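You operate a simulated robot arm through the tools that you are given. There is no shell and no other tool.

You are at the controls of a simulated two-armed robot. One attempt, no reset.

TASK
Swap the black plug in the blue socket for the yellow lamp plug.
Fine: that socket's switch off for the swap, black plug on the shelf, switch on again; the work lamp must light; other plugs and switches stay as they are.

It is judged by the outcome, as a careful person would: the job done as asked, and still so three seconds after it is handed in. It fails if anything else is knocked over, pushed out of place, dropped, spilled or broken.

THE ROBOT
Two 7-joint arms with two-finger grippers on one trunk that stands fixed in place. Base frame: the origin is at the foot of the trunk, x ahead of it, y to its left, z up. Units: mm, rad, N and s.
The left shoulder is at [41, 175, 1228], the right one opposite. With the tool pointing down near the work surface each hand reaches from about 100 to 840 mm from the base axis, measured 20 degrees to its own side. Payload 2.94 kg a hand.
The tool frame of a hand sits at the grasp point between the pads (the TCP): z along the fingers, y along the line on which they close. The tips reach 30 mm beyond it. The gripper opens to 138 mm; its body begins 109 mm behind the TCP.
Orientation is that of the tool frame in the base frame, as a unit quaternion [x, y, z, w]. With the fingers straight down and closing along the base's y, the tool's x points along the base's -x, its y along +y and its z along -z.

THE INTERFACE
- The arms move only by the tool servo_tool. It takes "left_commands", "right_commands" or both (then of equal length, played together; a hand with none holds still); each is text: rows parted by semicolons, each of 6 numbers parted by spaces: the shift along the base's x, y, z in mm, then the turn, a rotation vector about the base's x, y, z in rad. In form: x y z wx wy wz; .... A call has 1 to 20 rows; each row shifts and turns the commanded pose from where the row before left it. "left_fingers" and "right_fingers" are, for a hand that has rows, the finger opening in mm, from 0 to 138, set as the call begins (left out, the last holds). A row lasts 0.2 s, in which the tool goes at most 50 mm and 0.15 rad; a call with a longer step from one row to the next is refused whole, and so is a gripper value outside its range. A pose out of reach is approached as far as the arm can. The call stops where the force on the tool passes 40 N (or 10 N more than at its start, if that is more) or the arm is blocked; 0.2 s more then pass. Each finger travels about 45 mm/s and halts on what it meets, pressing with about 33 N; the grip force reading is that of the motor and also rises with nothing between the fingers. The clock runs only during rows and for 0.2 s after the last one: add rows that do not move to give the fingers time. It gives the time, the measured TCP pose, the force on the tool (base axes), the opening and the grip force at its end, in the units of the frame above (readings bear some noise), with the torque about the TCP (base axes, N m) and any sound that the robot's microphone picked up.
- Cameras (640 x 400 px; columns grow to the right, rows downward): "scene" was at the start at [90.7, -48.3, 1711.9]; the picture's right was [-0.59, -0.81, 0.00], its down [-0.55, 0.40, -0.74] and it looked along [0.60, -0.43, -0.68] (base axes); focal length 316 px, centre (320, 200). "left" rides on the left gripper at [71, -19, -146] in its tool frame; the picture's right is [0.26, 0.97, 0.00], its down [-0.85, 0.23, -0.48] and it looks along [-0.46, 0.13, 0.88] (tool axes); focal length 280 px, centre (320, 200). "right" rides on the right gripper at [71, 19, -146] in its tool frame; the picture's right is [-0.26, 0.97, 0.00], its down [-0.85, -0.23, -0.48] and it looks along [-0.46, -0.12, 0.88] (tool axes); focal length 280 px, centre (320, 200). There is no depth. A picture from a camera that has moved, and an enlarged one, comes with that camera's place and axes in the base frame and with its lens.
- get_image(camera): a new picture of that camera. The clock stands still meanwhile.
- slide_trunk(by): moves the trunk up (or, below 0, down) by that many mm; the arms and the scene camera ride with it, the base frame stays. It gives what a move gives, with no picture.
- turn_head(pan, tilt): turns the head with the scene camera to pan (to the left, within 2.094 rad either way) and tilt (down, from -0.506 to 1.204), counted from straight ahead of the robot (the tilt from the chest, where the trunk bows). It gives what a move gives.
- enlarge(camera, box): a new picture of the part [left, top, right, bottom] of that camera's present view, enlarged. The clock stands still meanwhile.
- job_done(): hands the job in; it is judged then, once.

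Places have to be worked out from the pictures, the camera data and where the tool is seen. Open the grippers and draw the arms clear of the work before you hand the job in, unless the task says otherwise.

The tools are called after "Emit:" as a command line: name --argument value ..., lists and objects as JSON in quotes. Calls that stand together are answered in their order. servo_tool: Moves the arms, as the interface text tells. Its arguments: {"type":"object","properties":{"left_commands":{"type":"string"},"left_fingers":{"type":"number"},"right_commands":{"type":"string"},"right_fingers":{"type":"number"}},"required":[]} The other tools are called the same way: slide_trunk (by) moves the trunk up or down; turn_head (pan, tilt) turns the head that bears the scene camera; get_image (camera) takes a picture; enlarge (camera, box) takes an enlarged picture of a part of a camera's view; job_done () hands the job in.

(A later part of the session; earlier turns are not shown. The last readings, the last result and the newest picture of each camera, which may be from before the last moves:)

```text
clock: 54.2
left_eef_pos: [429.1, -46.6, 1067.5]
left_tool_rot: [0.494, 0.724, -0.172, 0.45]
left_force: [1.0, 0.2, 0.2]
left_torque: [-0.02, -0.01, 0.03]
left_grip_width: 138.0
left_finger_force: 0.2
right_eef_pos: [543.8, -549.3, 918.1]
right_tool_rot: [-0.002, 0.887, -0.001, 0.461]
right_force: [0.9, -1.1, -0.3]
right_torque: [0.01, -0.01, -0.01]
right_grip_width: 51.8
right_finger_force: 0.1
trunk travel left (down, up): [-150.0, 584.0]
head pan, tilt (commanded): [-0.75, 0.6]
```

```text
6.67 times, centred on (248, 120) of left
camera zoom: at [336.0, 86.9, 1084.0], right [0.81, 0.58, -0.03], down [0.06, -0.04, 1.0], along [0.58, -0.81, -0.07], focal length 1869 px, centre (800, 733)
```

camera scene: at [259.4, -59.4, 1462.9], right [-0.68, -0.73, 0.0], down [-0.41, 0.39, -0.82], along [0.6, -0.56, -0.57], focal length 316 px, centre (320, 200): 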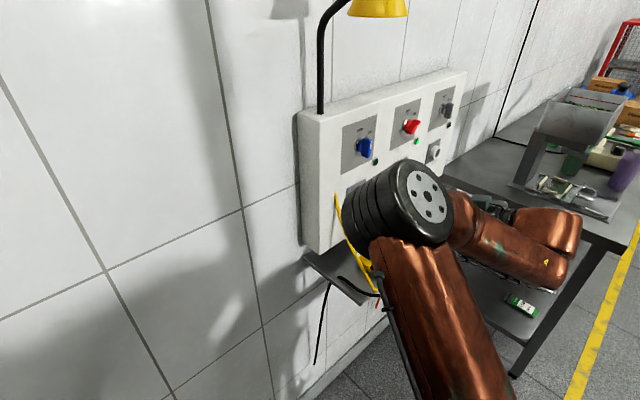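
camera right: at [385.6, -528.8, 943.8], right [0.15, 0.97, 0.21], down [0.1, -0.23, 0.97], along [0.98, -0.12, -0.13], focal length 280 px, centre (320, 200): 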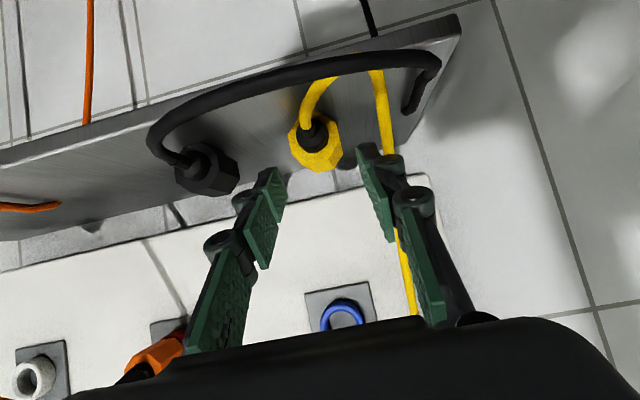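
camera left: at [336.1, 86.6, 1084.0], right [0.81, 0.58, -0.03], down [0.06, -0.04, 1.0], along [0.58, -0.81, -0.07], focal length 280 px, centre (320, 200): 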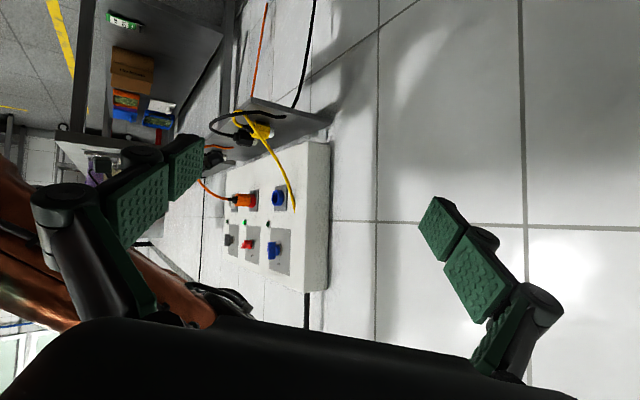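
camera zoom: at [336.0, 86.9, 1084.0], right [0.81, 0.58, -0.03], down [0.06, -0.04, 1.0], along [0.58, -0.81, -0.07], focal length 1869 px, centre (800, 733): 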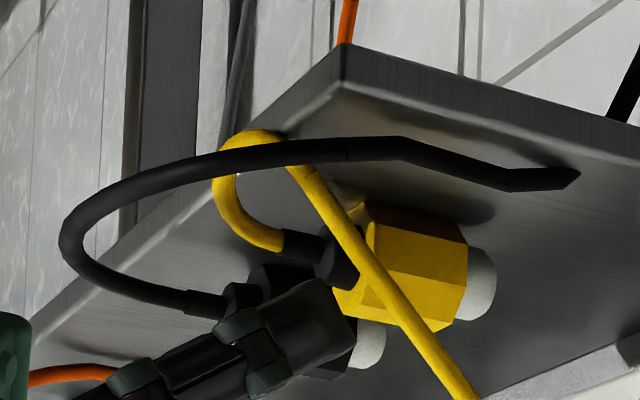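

The yellow cable (y≈-498) runs just outside where my left knuckle will pass, so I narrow to 45 mm (plug is 37 mm) and finish the approach to about (584, -549, 882).

Emit:
servo_tool --right_commands "0 0 0 0 0 0; 8 0 -7 0 0 0; 8 0 -7 0 0 0; 8 0 -7 0 0 0; 8 0 -7 0 0 0; 0 0 0 0 0 0" --right_fingers 46

Emit:
get_image --camera "right"

Emit:
enlarge --camera "left" --box '[200, 90, 296, 150]'

```text
clock: 55.6
left_eef_pos: [429.9, -46.1, 1067.2]
left_tool_rot: [0.494, 0.724, -0.171, 0.45]
left_force: [-0.7, 0.4, 0.7]
left_torque: [0.0, 0.01, -0.01]
left_grip_width: 138.0
left_finger_force: 0.1
right_eef_pos: [576.3, -549.8, 888.4]
right_tool_rot: [-0.002, 0.887, -0.001, 0.462]
right_force: [0.9, -0.3, -0.7]
right_torque: [0.02, -0.01, 0.0]
right_grip_width: 46.0
right_finger_force: 0.1
trunk travel left (down, up): [-150.0, 584.0]
head pan, tilt (commanded): [-0.75, 0.6]
```

```text
taken
camera right: at [418.3, -529.5, 915.4], right [0.15, 0.97, 0.21], down [0.1, -0.23, 0.97], along [0.98, -0.12, -0.13], focal length 280 px, centre (320, 200)
```

right: 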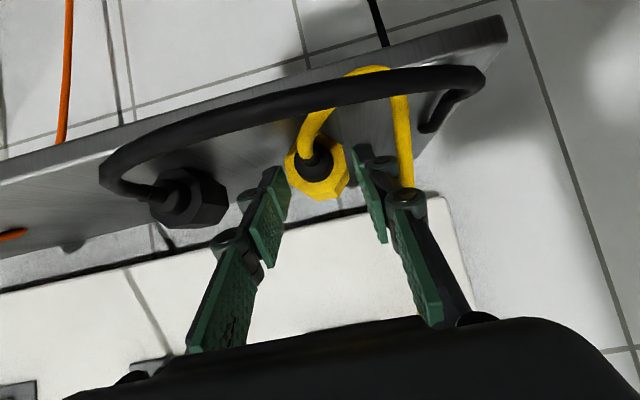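

```text
6.67 times, centred on (248, 120) of left
camera zoom: at [336.1, 86.8, 1084.0], right [0.81, 0.58, -0.03], down [0.06, -0.04, 1.0], along [0.58, -0.81, -0.07], focal length 1869 px, centre (800, 733)
```

zoom: 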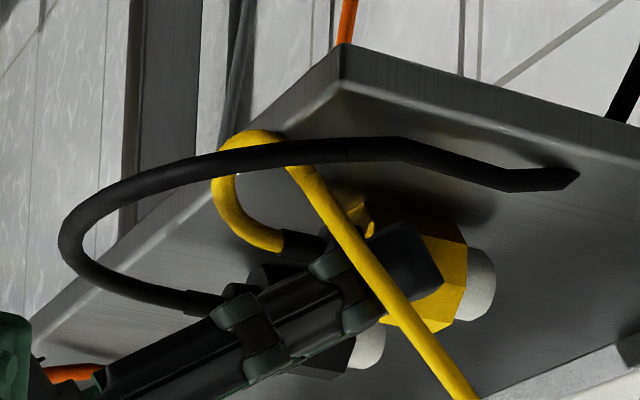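

The left finger is inside the cable and straddling the plug; the tip is still ~12 mm short of the body's front. I move +8 mm in x and −6 mm in z.

Emit:
servo_tool --right_commands "4 0.5 -3 0 0 0; 4 0 -3 0 0 0; 0 0 0 0 0 0"

Emit:
enlarge --camera "right" --box '[240, 110, 432, 230]'

Emit:
enlarge --camera "left" --box '[220, 95, 300, 145]'

```text
clock: 56.4
left_eef_pos: [430.1, -45.7, 1067.1]
left_tool_rot: [0.495, 0.723, -0.173, 0.45]
left_force: [0.4, -0.7, 0.4]
left_torque: [0.01, -0.02, 0.0]
left_grip_width: 137.9
left_finger_force: 0.0
right_eef_pos: [586.2, -548.8, 883.0]
right_tool_rot: [-0.001, 0.887, -0.002, 0.461]
right_force: [-1.5, 0.0, 0.3]
right_torque: [0.03, 0.0, 0.04]
right_grip_width: 45.9
right_finger_force: 0.1
trunk travel left (down, up): [-150.0, 584.0]
head pan, tilt (commanded): [-0.75, 0.6]
```

```text
3.33 times, centred on (336, 170) of right
camera zoom: at [426.5, -528.6, 909.9], right [0.15, 0.97, 0.21], down [0.1, -0.23, 0.97], along [0.98, -0.12, -0.13], focal length 935 px, centre (267, 300)
```

zoom: 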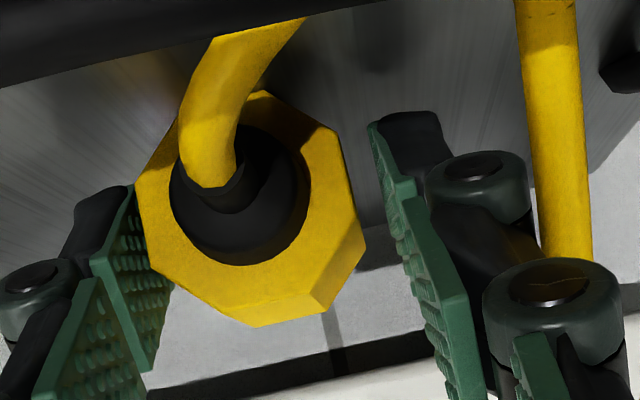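

```text
8.00 times, centred on (260, 120) of left
camera zoom: at [336.2, 86.9, 1083.9], right [0.81, 0.58, -0.03], down [0.06, -0.04, 1.0], along [0.58, -0.81, -0.07], focal length 2243 px, centre (800, 840)
```

zoom: 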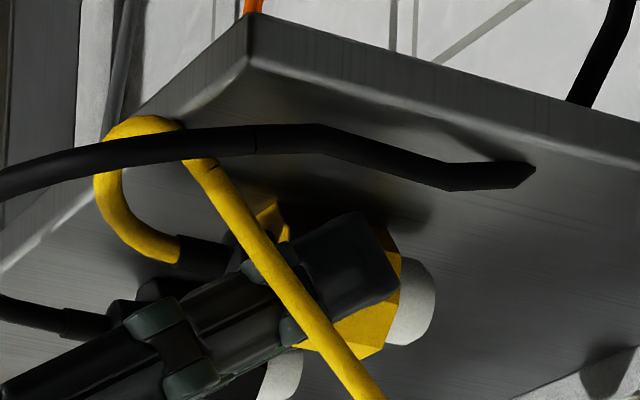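

Plug rear centre projects exactly on my tool midline (≈578, -549, 871) and no contact forces show. I close on the yellow plug.

Emit:
servo_tool --right_commands "0 0 0 0 0 0; 0 0 0 0 0 0; 0 0 0 0 0 0; 0 0 0 0 0 0" --right_fingers 22

Emit:
enlarge --camera "right" --box '[240, 110, 432, 230]'

```text
clock: 57.4
left_eef_pos: [429.7, -45.8, 1067.0]
left_tool_rot: [0.496, 0.723, -0.172, 0.449]
left_force: [-0.4, 0.8, 0.2]
left_torque: [0.0, -0.02, 0.01]
left_grip_width: 138.0
left_finger_force: 0.0
right_eef_pos: [585.6, -548.0, 881.8]
right_tool_rot: [-0.001, 0.887, -0.002, 0.462]
right_force: [0.9, -1.0, 0.3]
right_torque: [0.01, 0.03, -0.03]
right_grip_width: 37.1
right_finger_force: 33.1
trunk travel left (down, up): [-150.0, 584.0]
head pan, tilt (commanded): [-0.75, 0.6]
```

```text
3.33 times, centred on (336, 170) of right
camera zoom: at [426.5, -528.7, 909.9], right [0.15, 0.97, 0.21], down [0.1, -0.23, 0.97], along [0.98, -0.12, -0.13], focal length 935 px, centre (267, 300)
```

zoom: 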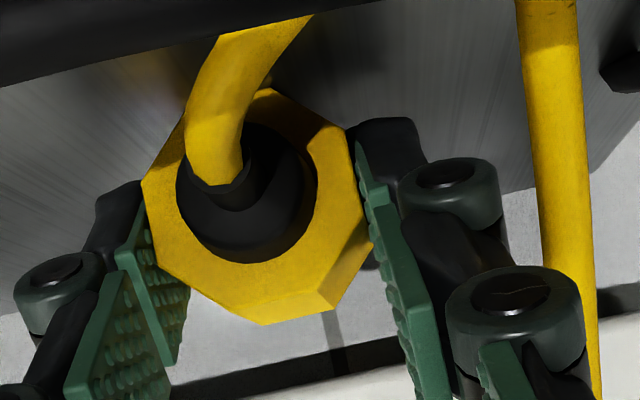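

Yellow plug gripped (37.1 mm) at TCP z≈882.4; adding the measured 160.8 mm shelf-to-socket height gives an insertion height of z≈1043.2. I lift slowly and watch the black plug and cables.

Emit:
servo_tool --right_commands "0 0 4 0 0 0; 0 0 6 0 0 0; -2 0 10 0 0 0; -4 0 15 0 0 0; -5 0 15 0 0 0; 0 0 0 0 0 0"

Emit:
get_image --camera "right"

Emit:
enlarge --camera "left" --box '[180, 80, 340, 180]'

```text
clock: 58.8
left_eef_pos: [430.7, -46.9, 1067.7]
left_tool_rot: [0.495, 0.723, -0.172, 0.45]
left_force: [-0.5, 0.2, -0.2]
left_torque: [0.0, 0.01, 0.03]
left_grip_width: 138.2
left_finger_force: 0.1
right_eef_pos: [575.1, -549.2, 932.1]
right_tool_rot: [-0.002, 0.887, -0.001, 0.461]
right_force: [-1.0, 1.1, -1.2]
right_torque: [0.0, 0.0, -0.01]
right_grip_width: 36.9
right_finger_force: 33.0
trunk travel left (down, up): [-150.0, 584.0]
head pan, tilt (commanded): [-0.75, 0.6]
```

```text
taken
camera right: at [415.8, -529.5, 958.9], right [0.15, 0.97, 0.21], down [0.1, -0.23, 0.97], along [0.98, -0.12, -0.13], focal length 280 px, centre (320, 200)
```

right: 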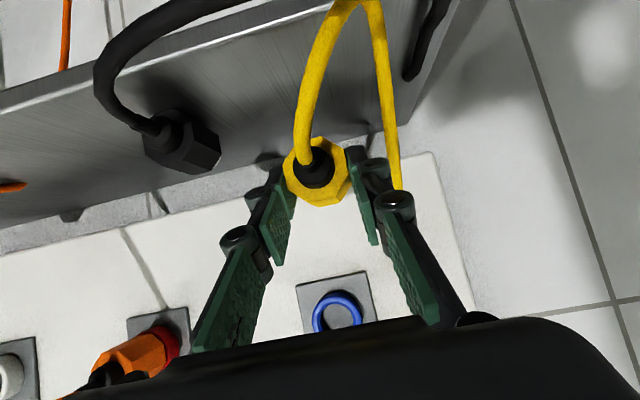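

```text
4.00 times, centred on (260, 130) of left
camera zoom: at [336.4, 86.7, 1083.8], right [0.81, 0.58, -0.03], down [0.06, -0.04, 1.0], along [0.58, -0.81, -0.07], focal length 1122 px, centre (560, 480)
```

zoom: 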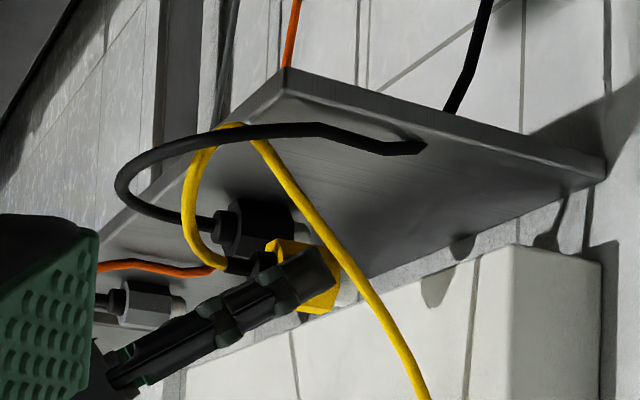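

Lifted cleanly with the black plug undisturbed. I carry it up and over to line up in front of the socket at (560, -569, 1043).

Emit:
servo_tool --right_commands "-5 -2 18 0 0 0; -5 -3 18 0 0 0; -5 -4 18 0 0 0; 0 -4 18 0 0 0; 0 -4 18 0 0 0; 0 -3 18 0 0 0; 0 0 3 0 0 0; 0 0 0 0 0 0"

Emit:
get_image --camera "right"

Emit:
enlarge --camera "left" --box '[210, 140, 338, 220]'

```text
clock: 60.6
left_eef_pos: [429.9, -45.9, 1067.5]
left_tool_rot: [0.495, 0.723, -0.172, 0.45]
left_force: [0.5, 0.3, 0.2]
left_torque: [-0.01, -0.01, 0.02]
left_grip_width: 137.7
left_finger_force: 0.1
right_eef_pos: [559.1, -568.1, 1044.0]
right_tool_rot: [-0.001, 0.887, -0.002, 0.461]
right_force: [-0.2, 0.3, -1.1]
right_torque: [0.0, -0.01, -0.04]
right_grip_width: 37.1
right_finger_force: 33.0
trunk travel left (down, up): [-150.0, 584.0]
head pan, tilt (commanded): [-0.75, 0.6]
```

```text
taken
camera right: at [400.0, -548.5, 1070.8], right [0.15, 0.97, 0.21], down [0.1, -0.23, 0.97], along [0.98, -0.12, -0.13], focal length 280 px, centre (320, 200)
```

right: 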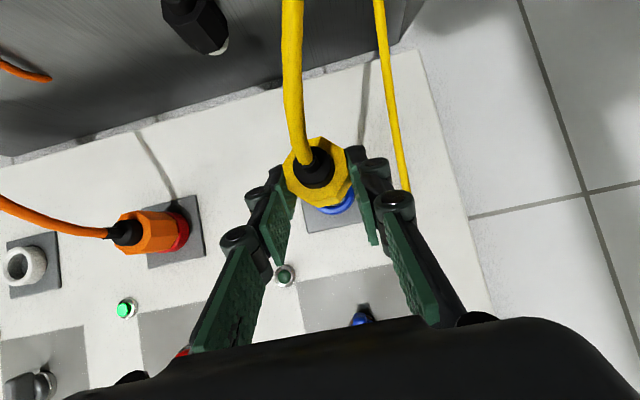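

```text
5.00 times, centred on (274, 180) of left
camera zoom: at [336.2, 86.8, 1083.9], right [0.81, 0.58, -0.03], down [0.06, -0.04, 1.0], along [0.58, -0.81, -0.07], focal length 1402 px, centre (550, 300)
```

zoom: 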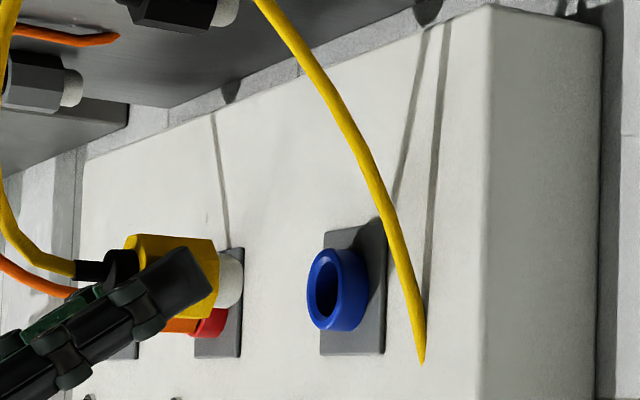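

The plug is lined up in front of the ring. I take a strongly enlarged side view to compare the nose's axis with the ring's centre.

Emit:
enlarge --camera "left" --box '[230, 178, 294, 218]'

Emit:
enlarge --camera "right" --box '[272, 130, 368, 230]'

```text
10.00 times, centred on (262, 198) of left
camera zoom: at [336.2, 86.8, 1083.9], right [0.81, 0.58, -0.03], down [0.06, -0.04, 1.0], along [0.58, -0.81, -0.07], focal length 2804 px, centre (900, 220)
```

zoom: 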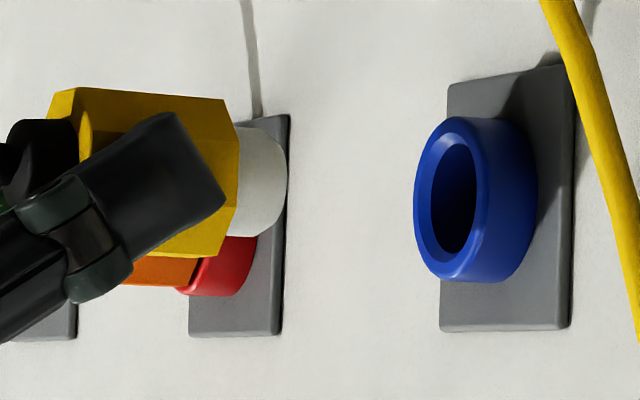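

```text
4.00 times, centred on (320, 180) of right
camera zoom: at [400.0, -548.5, 1070.8], right [0.15, 0.97, 0.21], down [0.1, -0.23, 0.97], along [0.98, -0.12, -0.13], focal length 1122 px, centre (320, 280)
```

zoom: 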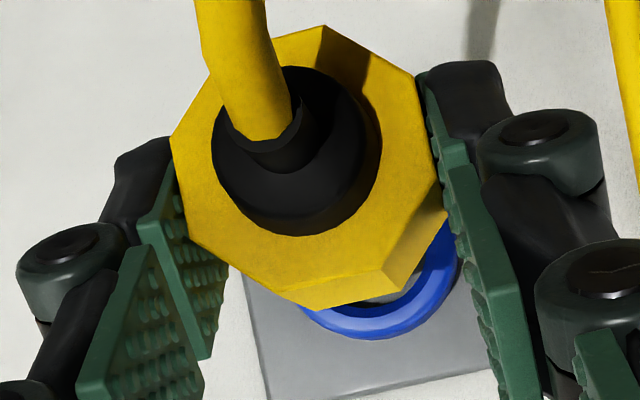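

Side view: nose ~1 mm low; rear view: plug ~1.2 mm left of the ring centre. I correct by −1.2 mm in y and +0.8 mm in z while advancing to x≈600 (nose just short of the ring), then re-check.

Emit:
servo_tool --right_commands "10 -1.2 0.8 0 0 0; 10 0 0 0 0 0; 10 0 0 0 0 0; 10 0 0 0 0 0; 0 0 0 0 0 0"

Emit:
enlarge --camera "left" --box '[230, 178, 294, 218]'

Emit:
enlarge --camera "right" --box '[272, 130, 368, 230]'

```text
clock: 61.8
left_eef_pos: [430.4, -45.2, 1066.4]
left_tool_rot: [0.495, 0.723, -0.173, 0.45]
left_force: [0.7, 0.4, 0.4]
left_torque: [-0.02, 0.0, 0.0]
left_grip_width: 138.2
left_finger_force: 0.1
right_eef_pos: [598.4, -568.8, 1044.3]
right_tool_rot: [-0.001, 0.887, -0.002, 0.461]
right_force: [-1.1, -0.1, -0.6]
right_torque: [-0.01, 0.01, 0.03]
right_grip_width: 37.2
right_finger_force: 33.3
trunk travel left (down, up): [-150.0, 584.0]
head pan, tilt (commanded): [-0.75, 0.6]
```

```text
10.00 times, centred on (262, 198) of left
camera zoom: at [336.2, 86.8, 1083.9], right [0.81, 0.58, -0.03], down [0.06, -0.04, 1.0], along [0.58, -0.81, -0.07], focal length 2804 px, centre (900, 220)
```

zoom: 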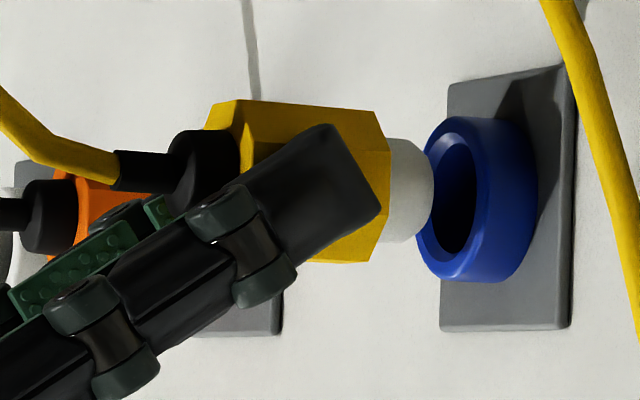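

```text
4.00 times, centred on (320, 180) of right
camera zoom: at [440.1, -549.7, 1070.2], right [0.15, 0.97, 0.21], down [0.1, -0.23, 0.97], along [0.98, -0.12, -0.13], focal length 1122 px, centre (320, 280)
```

zoom: 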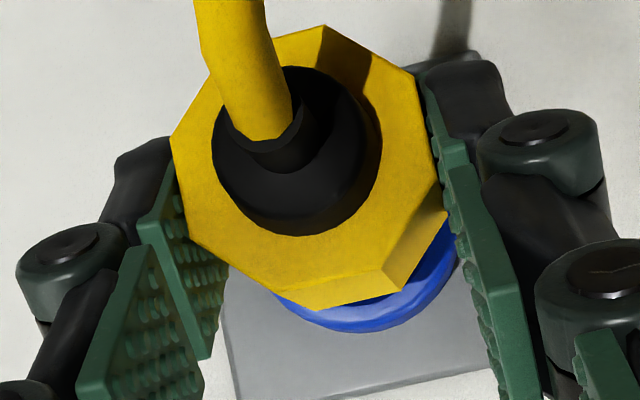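

Still slightly low/left by under a millimetre or so. I correct −0.8 mm y, +0.7 mm z and ease forward so the nose starts entering the ring (x≈612), watching forces.

Emit:
servo_tool --right_commands "2 -0.8 0.7 0 0 0; 4 0 0 0 0 0; 3 0 0 0 0 0; 3 0 0 0 0 0; 2 0 0 0 0 0; 0 0 0 0 0 0"

Emit:
enlarge --camera "left" --box '[230, 178, 294, 218]'

```text
clock: 63.2
left_eef_pos: [430.2, -47.0, 1067.8]
left_tool_rot: [0.494, 0.723, -0.172, 0.45]
left_force: [-0.7, -0.1, 0.3]
left_torque: [-0.01, -0.01, -0.02]
left_grip_width: 138.1
left_finger_force: 0.0
right_eef_pos: [613.8, -571.4, 1045.1]
right_tool_rot: [-0.001, 0.887, -0.002, 0.462]
right_force: [-0.4, 0.2, -0.6]
right_torque: [-0.03, 0.0, 0.01]
right_grip_width: 37.2
right_finger_force: 32.6
trunk travel left (down, up): [-150.0, 584.0]
head pan, tilt (commanded): [-0.75, 0.6]
```

```text
10.00 times, centred on (262, 198) of left
camera zoom: at [336.2, 86.8, 1083.9], right [0.81, 0.58, -0.03], down [0.06, -0.04, 1.0], along [0.58, -0.81, -0.07], focal length 2804 px, centre (900, 220)
```

zoom: 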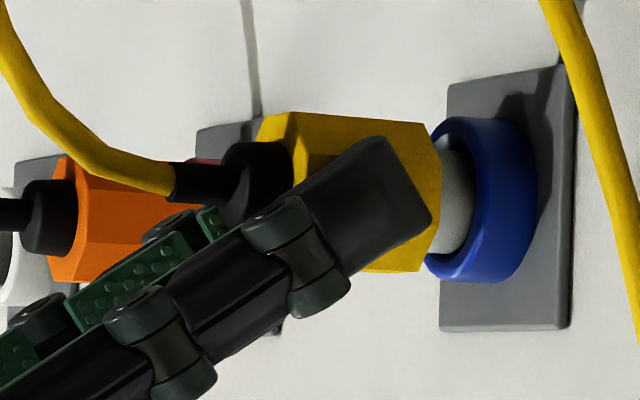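

The nose is inside the ring with essentially zero force. I keep pushing in small steps toward full seating.

Emit:
servo_tool --right_commands "3 0 0 0 0 0; 3 0 0 0 0 0; 2 0 0 0 0 0; 2 0 0 0 0 0; 0 0 0 0 0 0"

Emit:
enlarge --camera "left" --box '[230, 178, 294, 218]'

```text
clock: 64.4
left_eef_pos: [430.2, -47.4, 1067.3]
left_tool_rot: [0.495, 0.724, -0.172, 0.45]
left_force: [0.2, 0.0, 0.0]
left_torque: [0.0, 0.01, 0.03]
left_grip_width: 138.0
left_finger_force: 0.0
right_eef_pos: [623.1, -571.0, 1044.7]
right_tool_rot: [-0.002, 0.888, -0.001, 0.461]
right_force: [-0.5, -0.1, -2.2]
right_torque: [-0.02, 0.11, -0.02]
right_grip_width: 36.8
right_finger_force: 32.9
trunk travel left (down, up): [-150.0, 584.0]
head pan, tilt (commanded): [-0.75, 0.6]
```

```text
10.00 times, centred on (262, 198) of left
camera zoom: at [336.3, 86.6, 1083.9], right [0.81, 0.58, -0.03], down [0.06, -0.04, 1.0], along [0.58, -0.81, -0.07], focal length 2804 px, centre (900, 220)
```

zoom: 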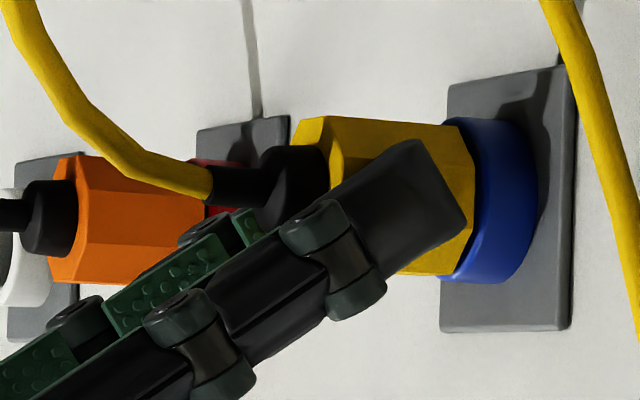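

The body is nearly against the ring; no click yet. I continue in 1.5–2 mm steps until it seats.

Emit:
servo_tool --right_commands "2 0 0 0 0 0; 1.5 0 0 0 0 0; 1.5 0 0 0 0 0; 0 0 0 0 0 0"

Emit:
enlarge --camera "left" --box '[230, 178, 294, 218]'

```text
clock: 65.3
left_eef_pos: [429.1, -46.1, 1068.2]
left_tool_rot: [0.495, 0.723, -0.171, 0.451]
left_force: [0.0, -0.6, -0.6]
left_torque: [-0.03, 0.01, -0.02]
left_grip_width: 138.1
left_finger_force: 0.0
right_eef_pos: [622.1, -570.1, 1044.4]
right_tool_rot: [0.001, 0.888, -0.001, 0.459]
right_force: [-19.3, 5.0, 3.0]
right_torque: [-0.1, -0.18, 0.36]
right_grip_width: 37.1
right_finger_force: 32.9
trunk travel left (down, up): [-150.0, 584.0]
head pan, tilt (commanded): [-0.75, 0.6]
heard: snap
stopped in row 4 (right hand): the force on the tool passed its limit at 43 N (the readings are from after the stop); the commanded pose is now the measured one
```

```text
10.00 times, centred on (262, 198) of left
camera zoom: at [334.1, 87.7, 1084.7], right [0.81, 0.58, -0.02], down [0.06, -0.04, 1.0], along [0.58, -0.81, -0.07], focal length 2804 px, centre (900, 220)
```

zoom: 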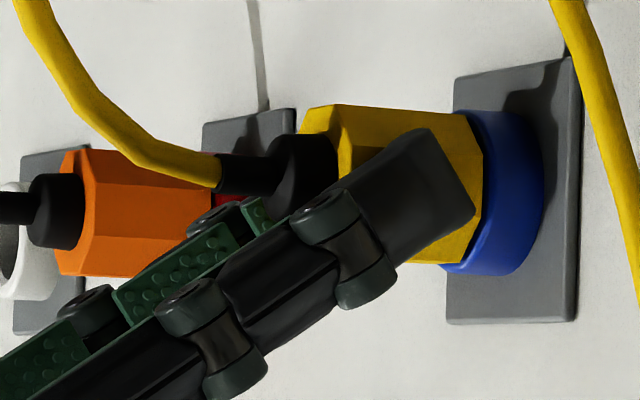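

Snap: the plug seated (force then stopped the push). I hold a moment, open the fingers to 54 mm, and check that the plug stays.

Emit:
servo_tool --right_commands "0 0 0 0 0 0; 0 0 0 0 0 0; 0 0 0 0 0 0; 0 0 0 0 0 0" --right_fingers 54

Emit:
get_image --camera "right"

Emit:
enlarge --camera "left" --box '[210, 140, 338, 220]'

```text
clock: 66.3
left_eef_pos: [429.6, -46.3, 1067.5]
left_tool_rot: [0.495, 0.724, -0.171, 0.45]
left_force: [-0.3, -0.2, 0.8]
left_torque: [-0.02, 0.01, -0.01]
left_grip_width: 138.0
left_finger_force: 0.1
right_eef_pos: [625.3, -570.5, 1042.3]
right_tool_rot: [0.001, 0.888, 0.0, 0.459]
right_force: [-0.6, 0.5, -0.1]
right_torque: [-0.03, -0.02, 0.02]
right_grip_width: 54.2
right_finger_force: 0.1
trunk travel left (down, up): [-150.0, 584.0]
head pan, tilt (commanded): [-0.75, 0.6]
```

```text
taken
camera right: at [467.8, -550.2, 1069.9], right [0.15, 0.96, 0.21], down [0.1, -0.23, 0.97], along [0.98, -0.12, -0.13], focal length 280 px, centre (320, 200)
```

right: 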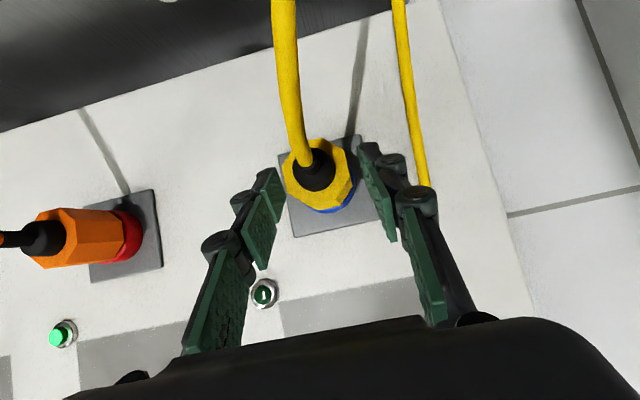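

```text
5.00 times, centred on (274, 180) of left
camera zoom: at [336.3, 86.9, 1083.8], right [0.81, 0.58, -0.03], down [0.06, -0.04, 1.0], along [0.58, -0.81, -0.07], focal length 1402 px, centre (550, 300)
```

zoom: 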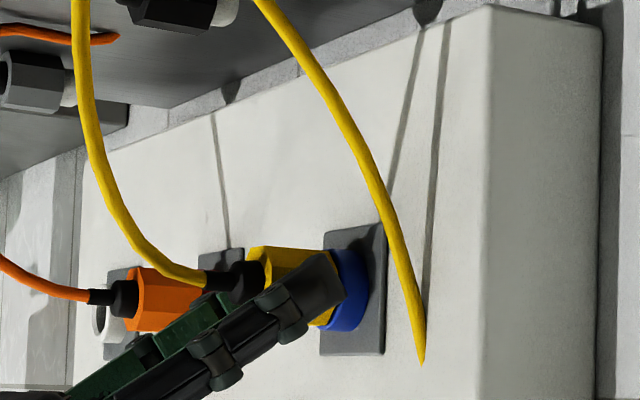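

The yellow plug is firmly in the ring and stays. I withdraw back and up.

Emit:
servo_tool --right_commands "-12 0 2 0 0 0; -15 0 3 0 0 0; -18 0 6 0 0 0; -25 0 10 0 0 0; -30 0 12 0 0 0; -30 0 12 0 0 0; -20 0 10 0 0 0; 0 0 0 0 0 0"

Emit:
get_image --camera "right"

Emit:
get_image --camera "left"

```text
clock: 68.1
left_eef_pos: [430.4, -45.6, 1067.1]
left_tool_rot: [0.494, 0.723, -0.173, 0.451]
left_force: [0.1, -0.4, 1.2]
left_torque: [0.02, 0.01, -0.03]
left_grip_width: 138.1
left_finger_force: 0.1
right_eef_pos: [476.8, -571.2, 1096.7]
right_tool_rot: [0.001, 0.889, 0.001, 0.458]
right_force: [-0.1, 0.0, 0.4]
right_torque: [0.01, -0.02, 0.0]
right_grip_width: 53.8
right_finger_force: 0.1
trunk travel left (down, up): [-150.0, 584.0]
head pan, tilt (commanded): [-0.75, 0.6]
```

```text
taken
camera right: at [318.1, -550.8, 1124.7], right [0.15, 0.96, 0.21], down [0.1, -0.23, 0.97], along [0.98, -0.12, -0.13], focal length 280 px, centre (320, 200)
```

right: 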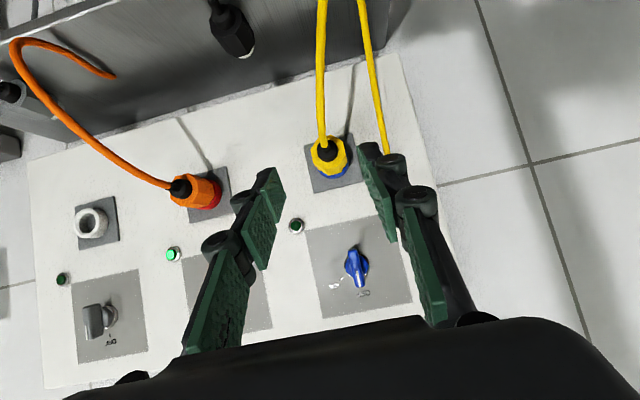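

```text
taken
camera left: at [336.4, 86.9, 1083.8], right [0.81, 0.58, -0.03], down [0.06, -0.04, 1.0], along [0.58, -0.81, -0.07], focal length 280 px, centre (320, 200)
```

left: 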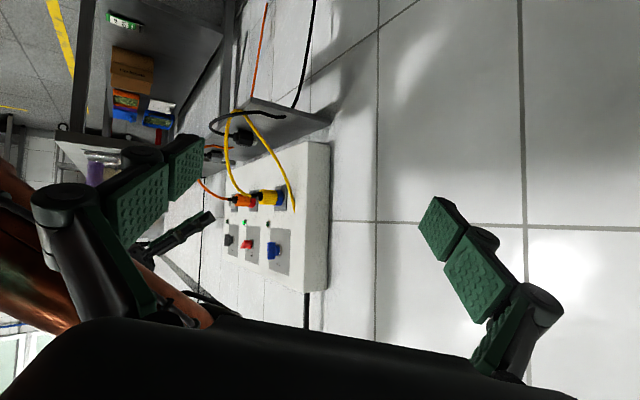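

Yellow plug seated, black plug on the shelf, others untouched. I level the tool and rise to knob height to switch it back on.

Emit:
servo_tool --right_commands "0 1 10 0 -0.088 0; 0 1 10 0 -0.088 0; 0 1 10 0 -0.088 0; 5 0 10 0 -0.088 0; 10 0 10 0 -0.088 0; 15 0 10 0 -0.088 0; 15 0 9 0 -0.088 0; 15 0 0 0 0 0; 20 0 0 0 0 0; 0 0 0 0 0 0"

Emit:
get_image --camera "right"

Emit:
enlarge --camera "right" --box '[240, 70, 400, 170]'

```text
clock: 70.3
left_eef_pos: [430.7, -45.1, 1067.8]
left_tool_rot: [0.494, 0.724, -0.172, 0.45]
left_force: [0.1, 0.4, 0.2]
left_torque: [-0.02, -0.01, 0.0]
left_grip_width: 138.3
left_finger_force: 0.0
right_eef_pos: [556.6, -567.4, 1166.3]
right_tool_rot: [0.0, 0.708, 0.001, 0.706]
right_force: [0.1, 0.4, -0.1]
right_torque: [0.01, -0.03, -0.02]
right_grip_width: 53.8
right_finger_force: 0.1
trunk travel left (down, up): [-150.0, 584.0]
head pan, tilt (commanded): [-0.75, 0.6]
```

```text
taken
camera right: at [412.0, -546.4, 1096.9], right [0.0, 0.96, 0.26], down [-0.48, -0.23, 0.85], along [0.88, -0.12, 0.46], focal length 280 px, centre (320, 200)
```

right: 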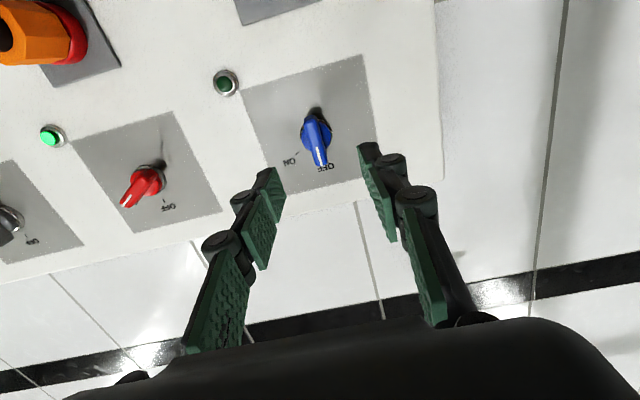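

```text
4.00 times, centred on (320, 120) of right
camera zoom: at [412.0, -546.4, 1096.9], right [0.0, 0.96, 0.26], down [-0.48, -0.23, 0.85], along [0.88, -0.12, 0.46], focal length 1122 px, centre (320, 520)
```

zoom: 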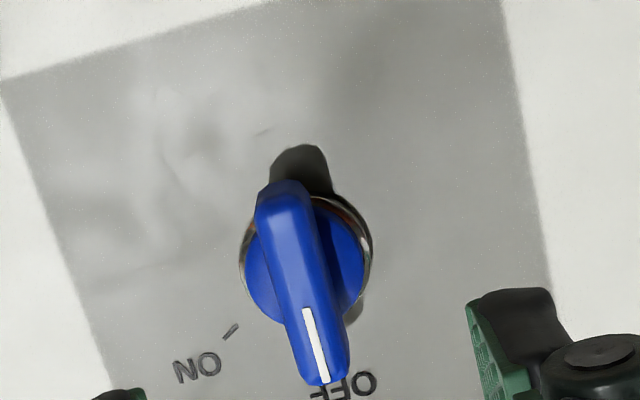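

The handle is upright; from the earlier grip forces the knob axis in hand coordinates is ≈ (-570.3, 1165.4). I align to that and advance until the tips are beside the blade (x≈633).

Emit:
servo_tool --right_commands "20 -1.5 -0.5 0 0 0; 20 -1.4 -0.4 0 0 0; 16 0 0 0 0 0; 12 0 0 0 0 0; 8.5 0 0 0 0 0; 0 0 0 0 0 0"

Emit:
get_image --camera "right"

Emit:
enlarge --camera "left" --box '[210, 170, 338, 280]'

```text
clock: 71.7
left_eef_pos: [428.9, -45.4, 1067.5]
left_tool_rot: [0.494, 0.724, -0.171, 0.45]
left_force: [-0.2, 0.0, 0.3]
left_torque: [0.04, 0.0, 0.0]
left_grip_width: 138.1
left_finger_force: 0.1
right_eef_pos: [633.8, -568.7, 1164.9]
right_tool_rot: [0.0, 0.708, 0.001, 0.706]
right_force: [0.0, 0.5, 0.1]
right_torque: [0.02, -0.03, 0.01]
right_grip_width: 53.9
right_finger_force: 0.0
trunk travel left (down, up): [-150.0, 584.0]
head pan, tilt (commanded): [-0.75, 0.6]
```

```text
taken
camera right: at [488.9, -549.6, 1095.6], right [0.0, 0.96, 0.26], down [-0.47, -0.23, 0.85], along [0.88, -0.12, 0.46], focal length 280 px, centre (320, 200)
```

right: 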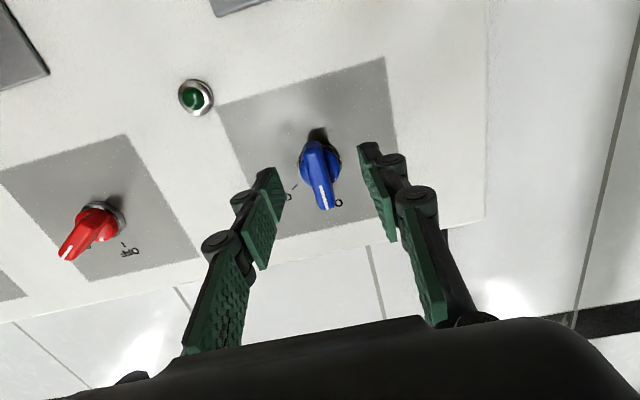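

```text
3.64 times, centred on (274, 225) of left
camera zoom: at [336.1, 86.9, 1083.9], right [0.81, 0.58, -0.03], down [0.06, -0.04, 1.0], along [0.58, -0.81, -0.07], focal length 1020 px, centre (487, 109)
```

zoom: 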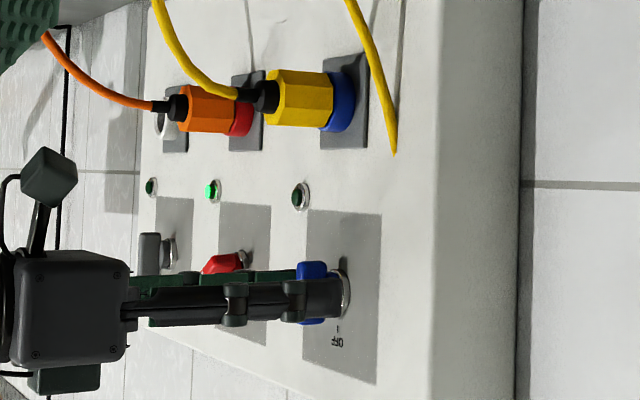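

The blade is between the pads. I close on it, then will rotate +x to ON.

Emit:
servo_tool --right_commands "0 0 0 0 0 0; 0 0 0 0 0 0; 0 0 0 0 0 0; 0 0 0 0 0 0; 0 0 0 0 0 0" --right_fingers 4

Emit:
servo_tool --right_commands "0 0 0 0.12 0 0; 0 0 0 0.12 0 0; 0 0 0 0.12 0 0; 0 0 0 0.12 0 0; 0 0 0 0.12 0 0; 0 0 0 0.12 0 0; 0 0 0 0.12 0 0; 0 0 0 0.12 0 0; 0 0 0 0.1 0 0; 0 0 0 0 0 0"

Emit:
get_image --camera "right"

Emit:
enlarge --camera "left" --box '[210, 170, 338, 280]'

```text
clock: 72.9
left_eef_pos: [429.8, -46.9, 1068.3]
left_tool_rot: [0.495, 0.723, -0.173, 0.449]
left_force: [0.8, -0.5, -1.0]
left_torque: [0.0, -0.04, 0.02]
left_grip_width: 137.9
left_finger_force: 0.0
right_eef_pos: [632.6, -570.2, 1163.7]
right_tool_rot: [0.001, 0.708, 0.0, 0.707]
right_force: [1.9, -2.7, 1.9]
right_torque: [0.01, 0.09, -0.07]
right_grip_width: 11.7
right_finger_force: 39.1
trunk travel left (down, up): [-150.0, 584.0]
head pan, tilt (commanded): [-0.75, 0.6]
```

```text
clock: 75.1
left_eef_pos: [431.1, -46.8, 1066.5]
left_tool_rot: [0.494, 0.724, -0.171, 0.45]
left_force: [-0.1, -0.2, 0.7]
left_torque: [0.02, 0.01, 0.02]
left_grip_width: 138.1
left_finger_force: 0.1
right_eef_pos: [633.3, -568.8, 1164.3]
right_tool_rot: [0.358, 0.611, 0.357, 0.61]
right_force: [6.1, -1.0, 1.6]
right_torque: [-0.51, 0.13, 0.21]
right_grip_width: 11.8
right_finger_force: 39.1
trunk travel left (down, up): [-150.0, 584.0]
head pan, tilt (commanded): [-0.75, 0.6]
```

```text
taken
camera right: at [488.9, -497.9, 1148.7], right [0.0, 0.24, 0.97], down [-0.47, -0.85, 0.21], along [0.88, -0.46, 0.11], focal length 280 px, centre (320, 200)
```

right: 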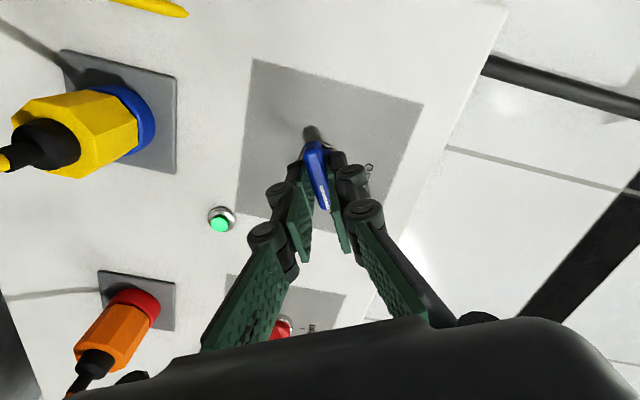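

```text
3.64 times, centred on (274, 225) of left
camera zoom: at [336.8, 86.9, 1083.7], right [0.81, 0.58, -0.03], down [0.06, -0.04, 1.0], along [0.58, -0.81, -0.07], focal length 1020 px, centre (487, 109)
```

zoom: 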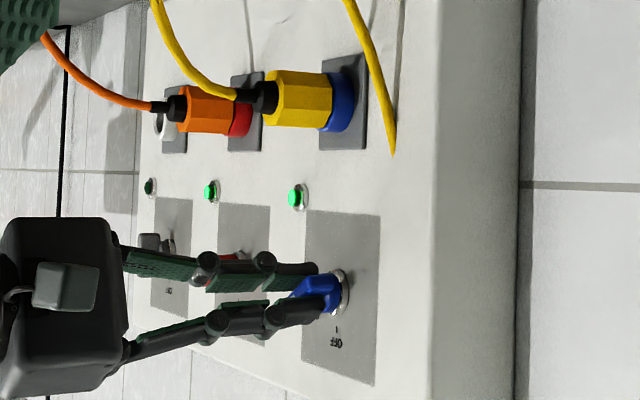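

The blue indicator is lit again: ON. I add a tiny extra turn to seat it at its ON stop, then open and back away.

Emit:
servo_tool --right_commands "0 0 0 0.025 0 0; 0 0 0 0 0 0"

Emit:
servo_tool --right_commands "0 0 0 0 0 0; 0 0 0 0 0 0; 0 0 0 0 0 0; -10 0 0 0 0 0; -20 0 0 0 0 0; -25 0 0 0 0 0; -30 0 0 0 0 0; 0 0 0 0 0 0" --right_fingers 54

Emit:
get_image --camera "right"

Emit:
get_image --camera "left"

Emit:
get_image --camera "scene"

```text
clock: 75.7
left_eef_pos: [429.7, -47.1, 1066.1]
left_tool_rot: [0.495, 0.724, -0.172, 0.448]
left_force: [-0.6, -0.2, 0.6]
left_torque: [-0.02, 0.0, 0.0]
left_grip_width: 138.0
left_finger_force: 0.0
right_eef_pos: [633.7, -570.1, 1165.3]
right_tool_rot: [0.365, 0.606, 0.366, 0.604]
right_force: [7.2, 0.7, -0.3]
right_torque: [-1.0, -0.04, -0.02]
right_grip_width: 12.2
right_finger_force: 38.7
trunk travel left (down, up): [-150.0, 584.0]
head pan, tilt (commanded): [-0.75, 0.6]
```

```text
clock: 77.5
left_eef_pos: [430.7, -44.9, 1065.9]
left_tool_rot: [0.495, 0.723, -0.172, 0.449]
left_force: [-0.4, 0.1, -0.4]
left_torque: [-0.04, -0.03, 0.01]
left_grip_width: 138.0
left_finger_force: 0.0
right_eef_pos: [549.2, -570.5, 1167.0]
right_tool_rot: [0.366, 0.606, 0.365, 0.605]
right_force: [0.8, 0.7, -0.7]
right_torque: [-0.01, -0.02, 0.01]
right_grip_width: 54.0
right_finger_force: 0.0
trunk travel left (down, up): [-150.0, 584.0]
head pan, tilt (commanded): [-0.75, 0.6]
```

```text
taken
camera right: at [404.0, -497.9, 1152.1], right [0.0, 0.22, 0.98], down [-0.47, -0.86, 0.19], along [0.88, -0.46, 0.1], focal length 280 px, centre (320, 200)
```

right: 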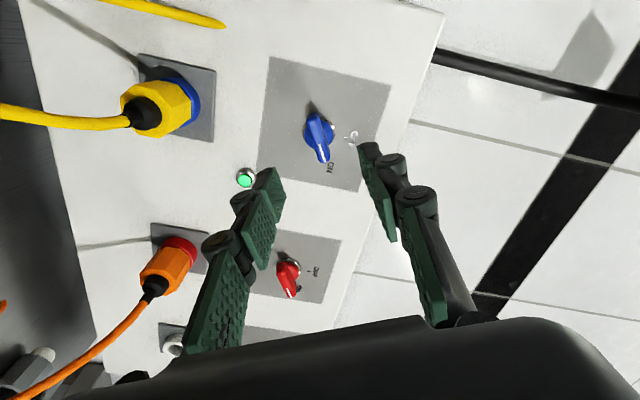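

```text
taken
camera left: at [336.3, 86.9, 1083.8], right [0.81, 0.58, -0.03], down [0.06, -0.04, 1.0], along [0.58, -0.81, -0.07], focal length 280 px, centre (320, 200)
```

left: 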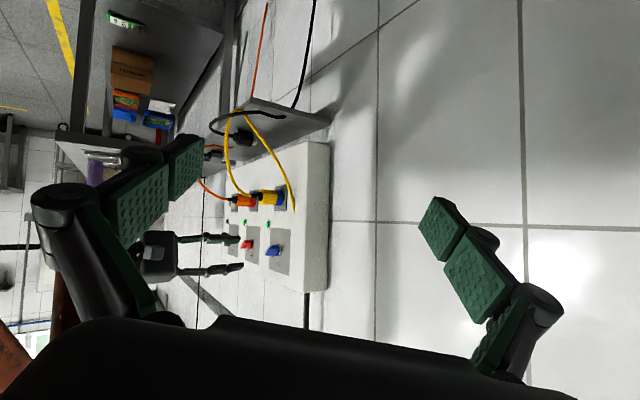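

```text
taken
camera scene: at [259.6, -59.5, 1462.8], right [-0.68, -0.73, 0.0], down [-0.41, 0.39, -0.82], along [0.6, -0.56, -0.57], focal length 316 px, centre (320, 200)
```

scene: 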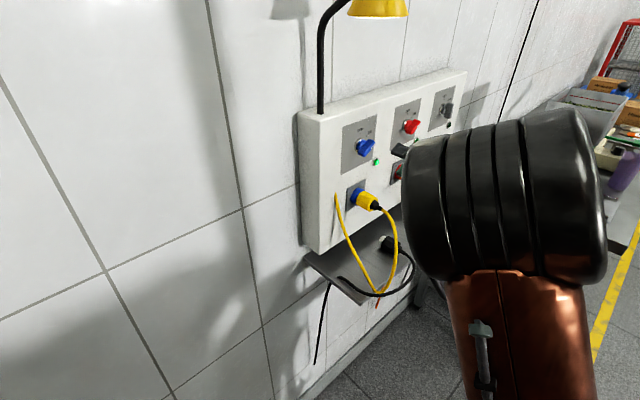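

The indicator stays lit with the knob at ON. I raise the head to see whether the lamp itself is lit.

Emit:
turn_head --pan -0.8 --tilt 0.25

Emit:
get_image --camera "scene"

```text
clock: 78.3
left_eef_pos: [430.4, -45.6, 1067.9]
left_tool_rot: [0.494, 0.723, -0.173, 0.45]
left_force: [0.8, 0.5, 1.0]
left_torque: [-0.01, 0.0, 0.01]
left_grip_width: 137.9
left_finger_force: 0.1
right_eef_pos: [547.4, -570.9, 1166.5]
right_tool_rot: [0.364, 0.606, 0.366, 0.605]
right_force: [0.2, 0.2, 0.3]
right_torque: [0.04, -0.04, 0.01]
right_grip_width: 54.1
right_finger_force: 0.0
trunk travel left (down, up): [-150.0, 584.0]
head pan, tilt (commanded): [-0.799, 0.25]
```

```text
taken
camera scene: at [259.8, -66.3, 1495.1], right [-0.72, -0.7, 0.0], down [-0.17, 0.18, -0.97], along [0.68, -0.69, -0.25], focal length 316 px, centre (320, 200)
```

scene: 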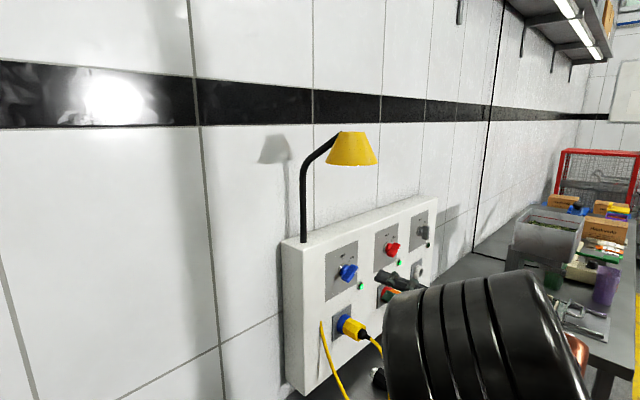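

From above the bulb isn't visible. I enlarge the lamp, then will look from below with the right-hand camera.

Emit:
enlarge --camera "scene" --box '[270, 110, 430, 210]'

Emit:
enlarge --camera "scene" --box '[290, 230, 450, 400]'

```text
4.00 times, centred on (350, 160) of scene
camera zoom: at [259.8, -66.3, 1495.1], right [-0.72, -0.7, 0.0], down [-0.17, 0.18, -0.97], along [0.68, -0.69, -0.25], focal length 1265 px, centre (200, 360)
```

zoom: 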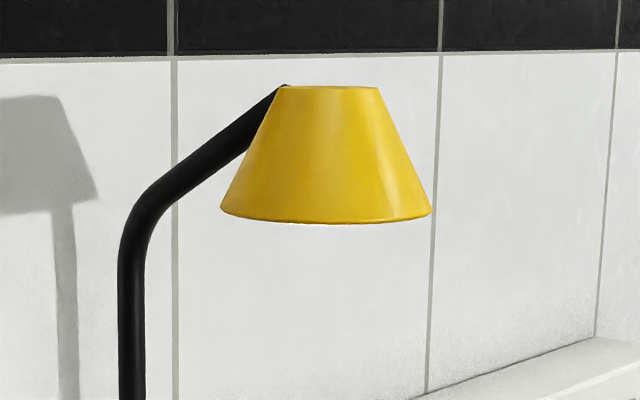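

```text
2.35 times, centred on (370, 315) of scene
camera zoom: at [259.8, -66.3, 1495.1], right [-0.72, -0.7, 0.0], down [-0.17, 0.18, -0.97], along [0.68, -0.69, -0.25], focal length 744 px, centre (202, -71)
```

zoom: 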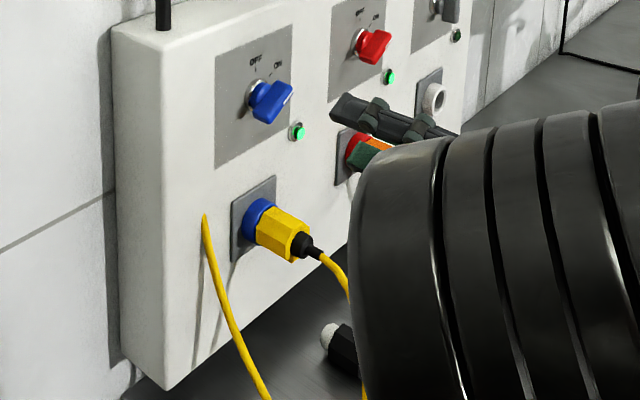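

I back the right hand off and unroll it; its camera sits below the tool and looks up, so it should see under the lamp shade.

Emit:
servo_tool --right_commands "-14 0 0 -0.12 0 0; -14 0 0 -0.12 0 0; -14 0 0 -0.12 0 0; -14 0 0 -0.12 0 0; -14 0 0 -0.12 0 0; -14 0 0 -0.12 0 0; -14 0 0 -0.12 0 0; -14 0 0 -0.12 0 0; -10 0 0 -0.125 0 0; 0 0 0 0 0 0"

Emit:
get_image --camera "right"

Emit:
get_image --camera "scene"

```text
clock: 80.5
left_eef_pos: [429.7, -47.0, 1068.3]
left_tool_rot: [0.495, 0.723, -0.172, 0.45]
left_force: [1.1, 0.2, -0.1]
left_torque: [-0.02, -0.07, -0.02]
left_grip_width: 137.9
left_finger_force: 0.0
right_eef_pos: [426.7, -571.3, 1164.6]
right_tool_rot: [-0.001, 0.708, 0.0, 0.706]
right_force: [0.5, 0.7, 1.1]
right_torque: [0.0, 0.02, -0.02]
right_grip_width: 54.2
right_finger_force: 0.1
trunk travel left (down, up): [-150.0, 584.0]
head pan, tilt (commanded): [-0.799, 0.25]
```

```text
taken
camera right: at [281.7, -550.2, 1096.1], right [0.0, 0.97, 0.26], down [-0.47, -0.23, 0.85], along [0.88, -0.12, 0.46], focal length 280 px, centre (320, 200)
```

right: 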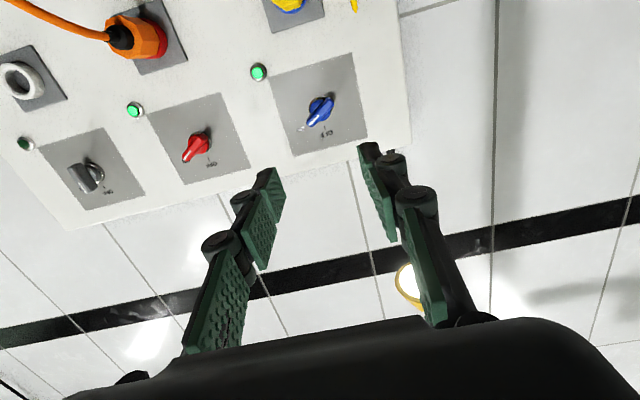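

```text
taken
camera scene: at [259.9, -66.2, 1495.1], right [-0.72, -0.7, 0.0], down [-0.17, 0.18, -0.97], along [0.68, -0.69, -0.25], focal length 316 px, centre (320, 200)
```

scene: 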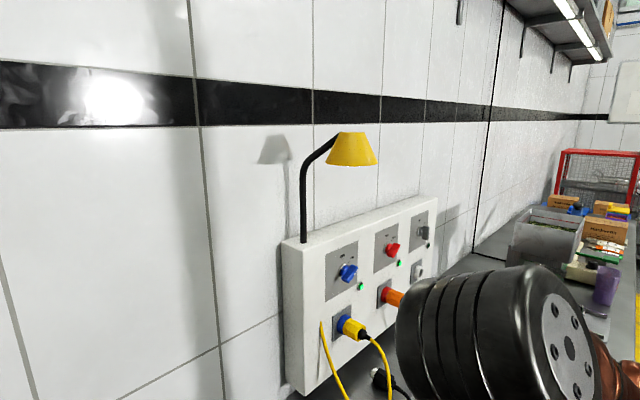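

Emit:
enlarge --camera "right" --box '[360, 220, 520, 320]'

Emit:
enlarge --camera "right" --box '[240, 0, 400, 170]'

```text
4.00 times, centred on (440, 270) of right
camera zoom: at [281.7, -550.2, 1096.1], right [0.0, 0.97, 0.26], down [-0.47, -0.23, 0.85], along [0.88, -0.12, 0.46], focal length 1122 px, centre (-160, -80)
```

zoom: 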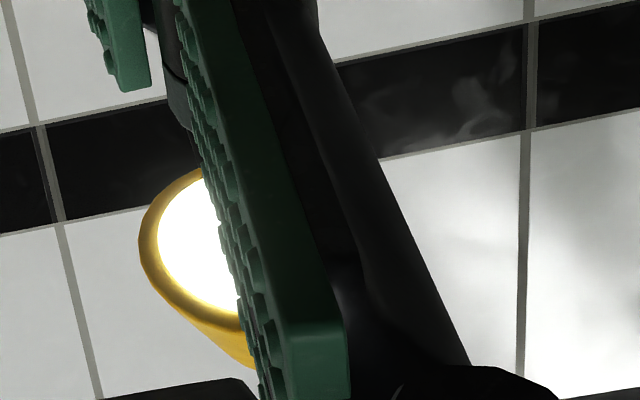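

```text
2.35 times, centred on (320, 85) of right
camera zoom: at [281.7, -550.2, 1096.1], right [0.0, 0.97, 0.26], down [-0.47, -0.23, 0.85], along [0.88, -0.12, 0.46], focal length 660 px, centre (320, 471)
```

zoom: 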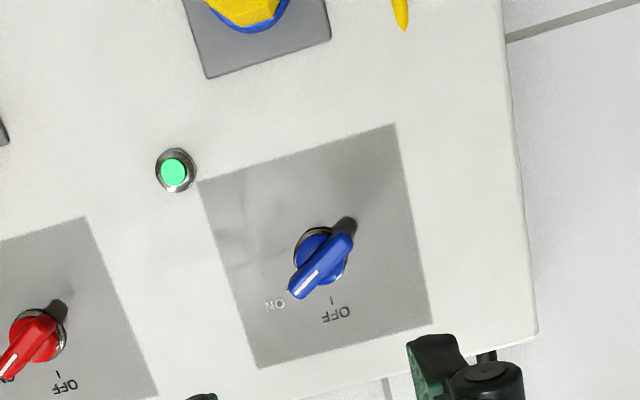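

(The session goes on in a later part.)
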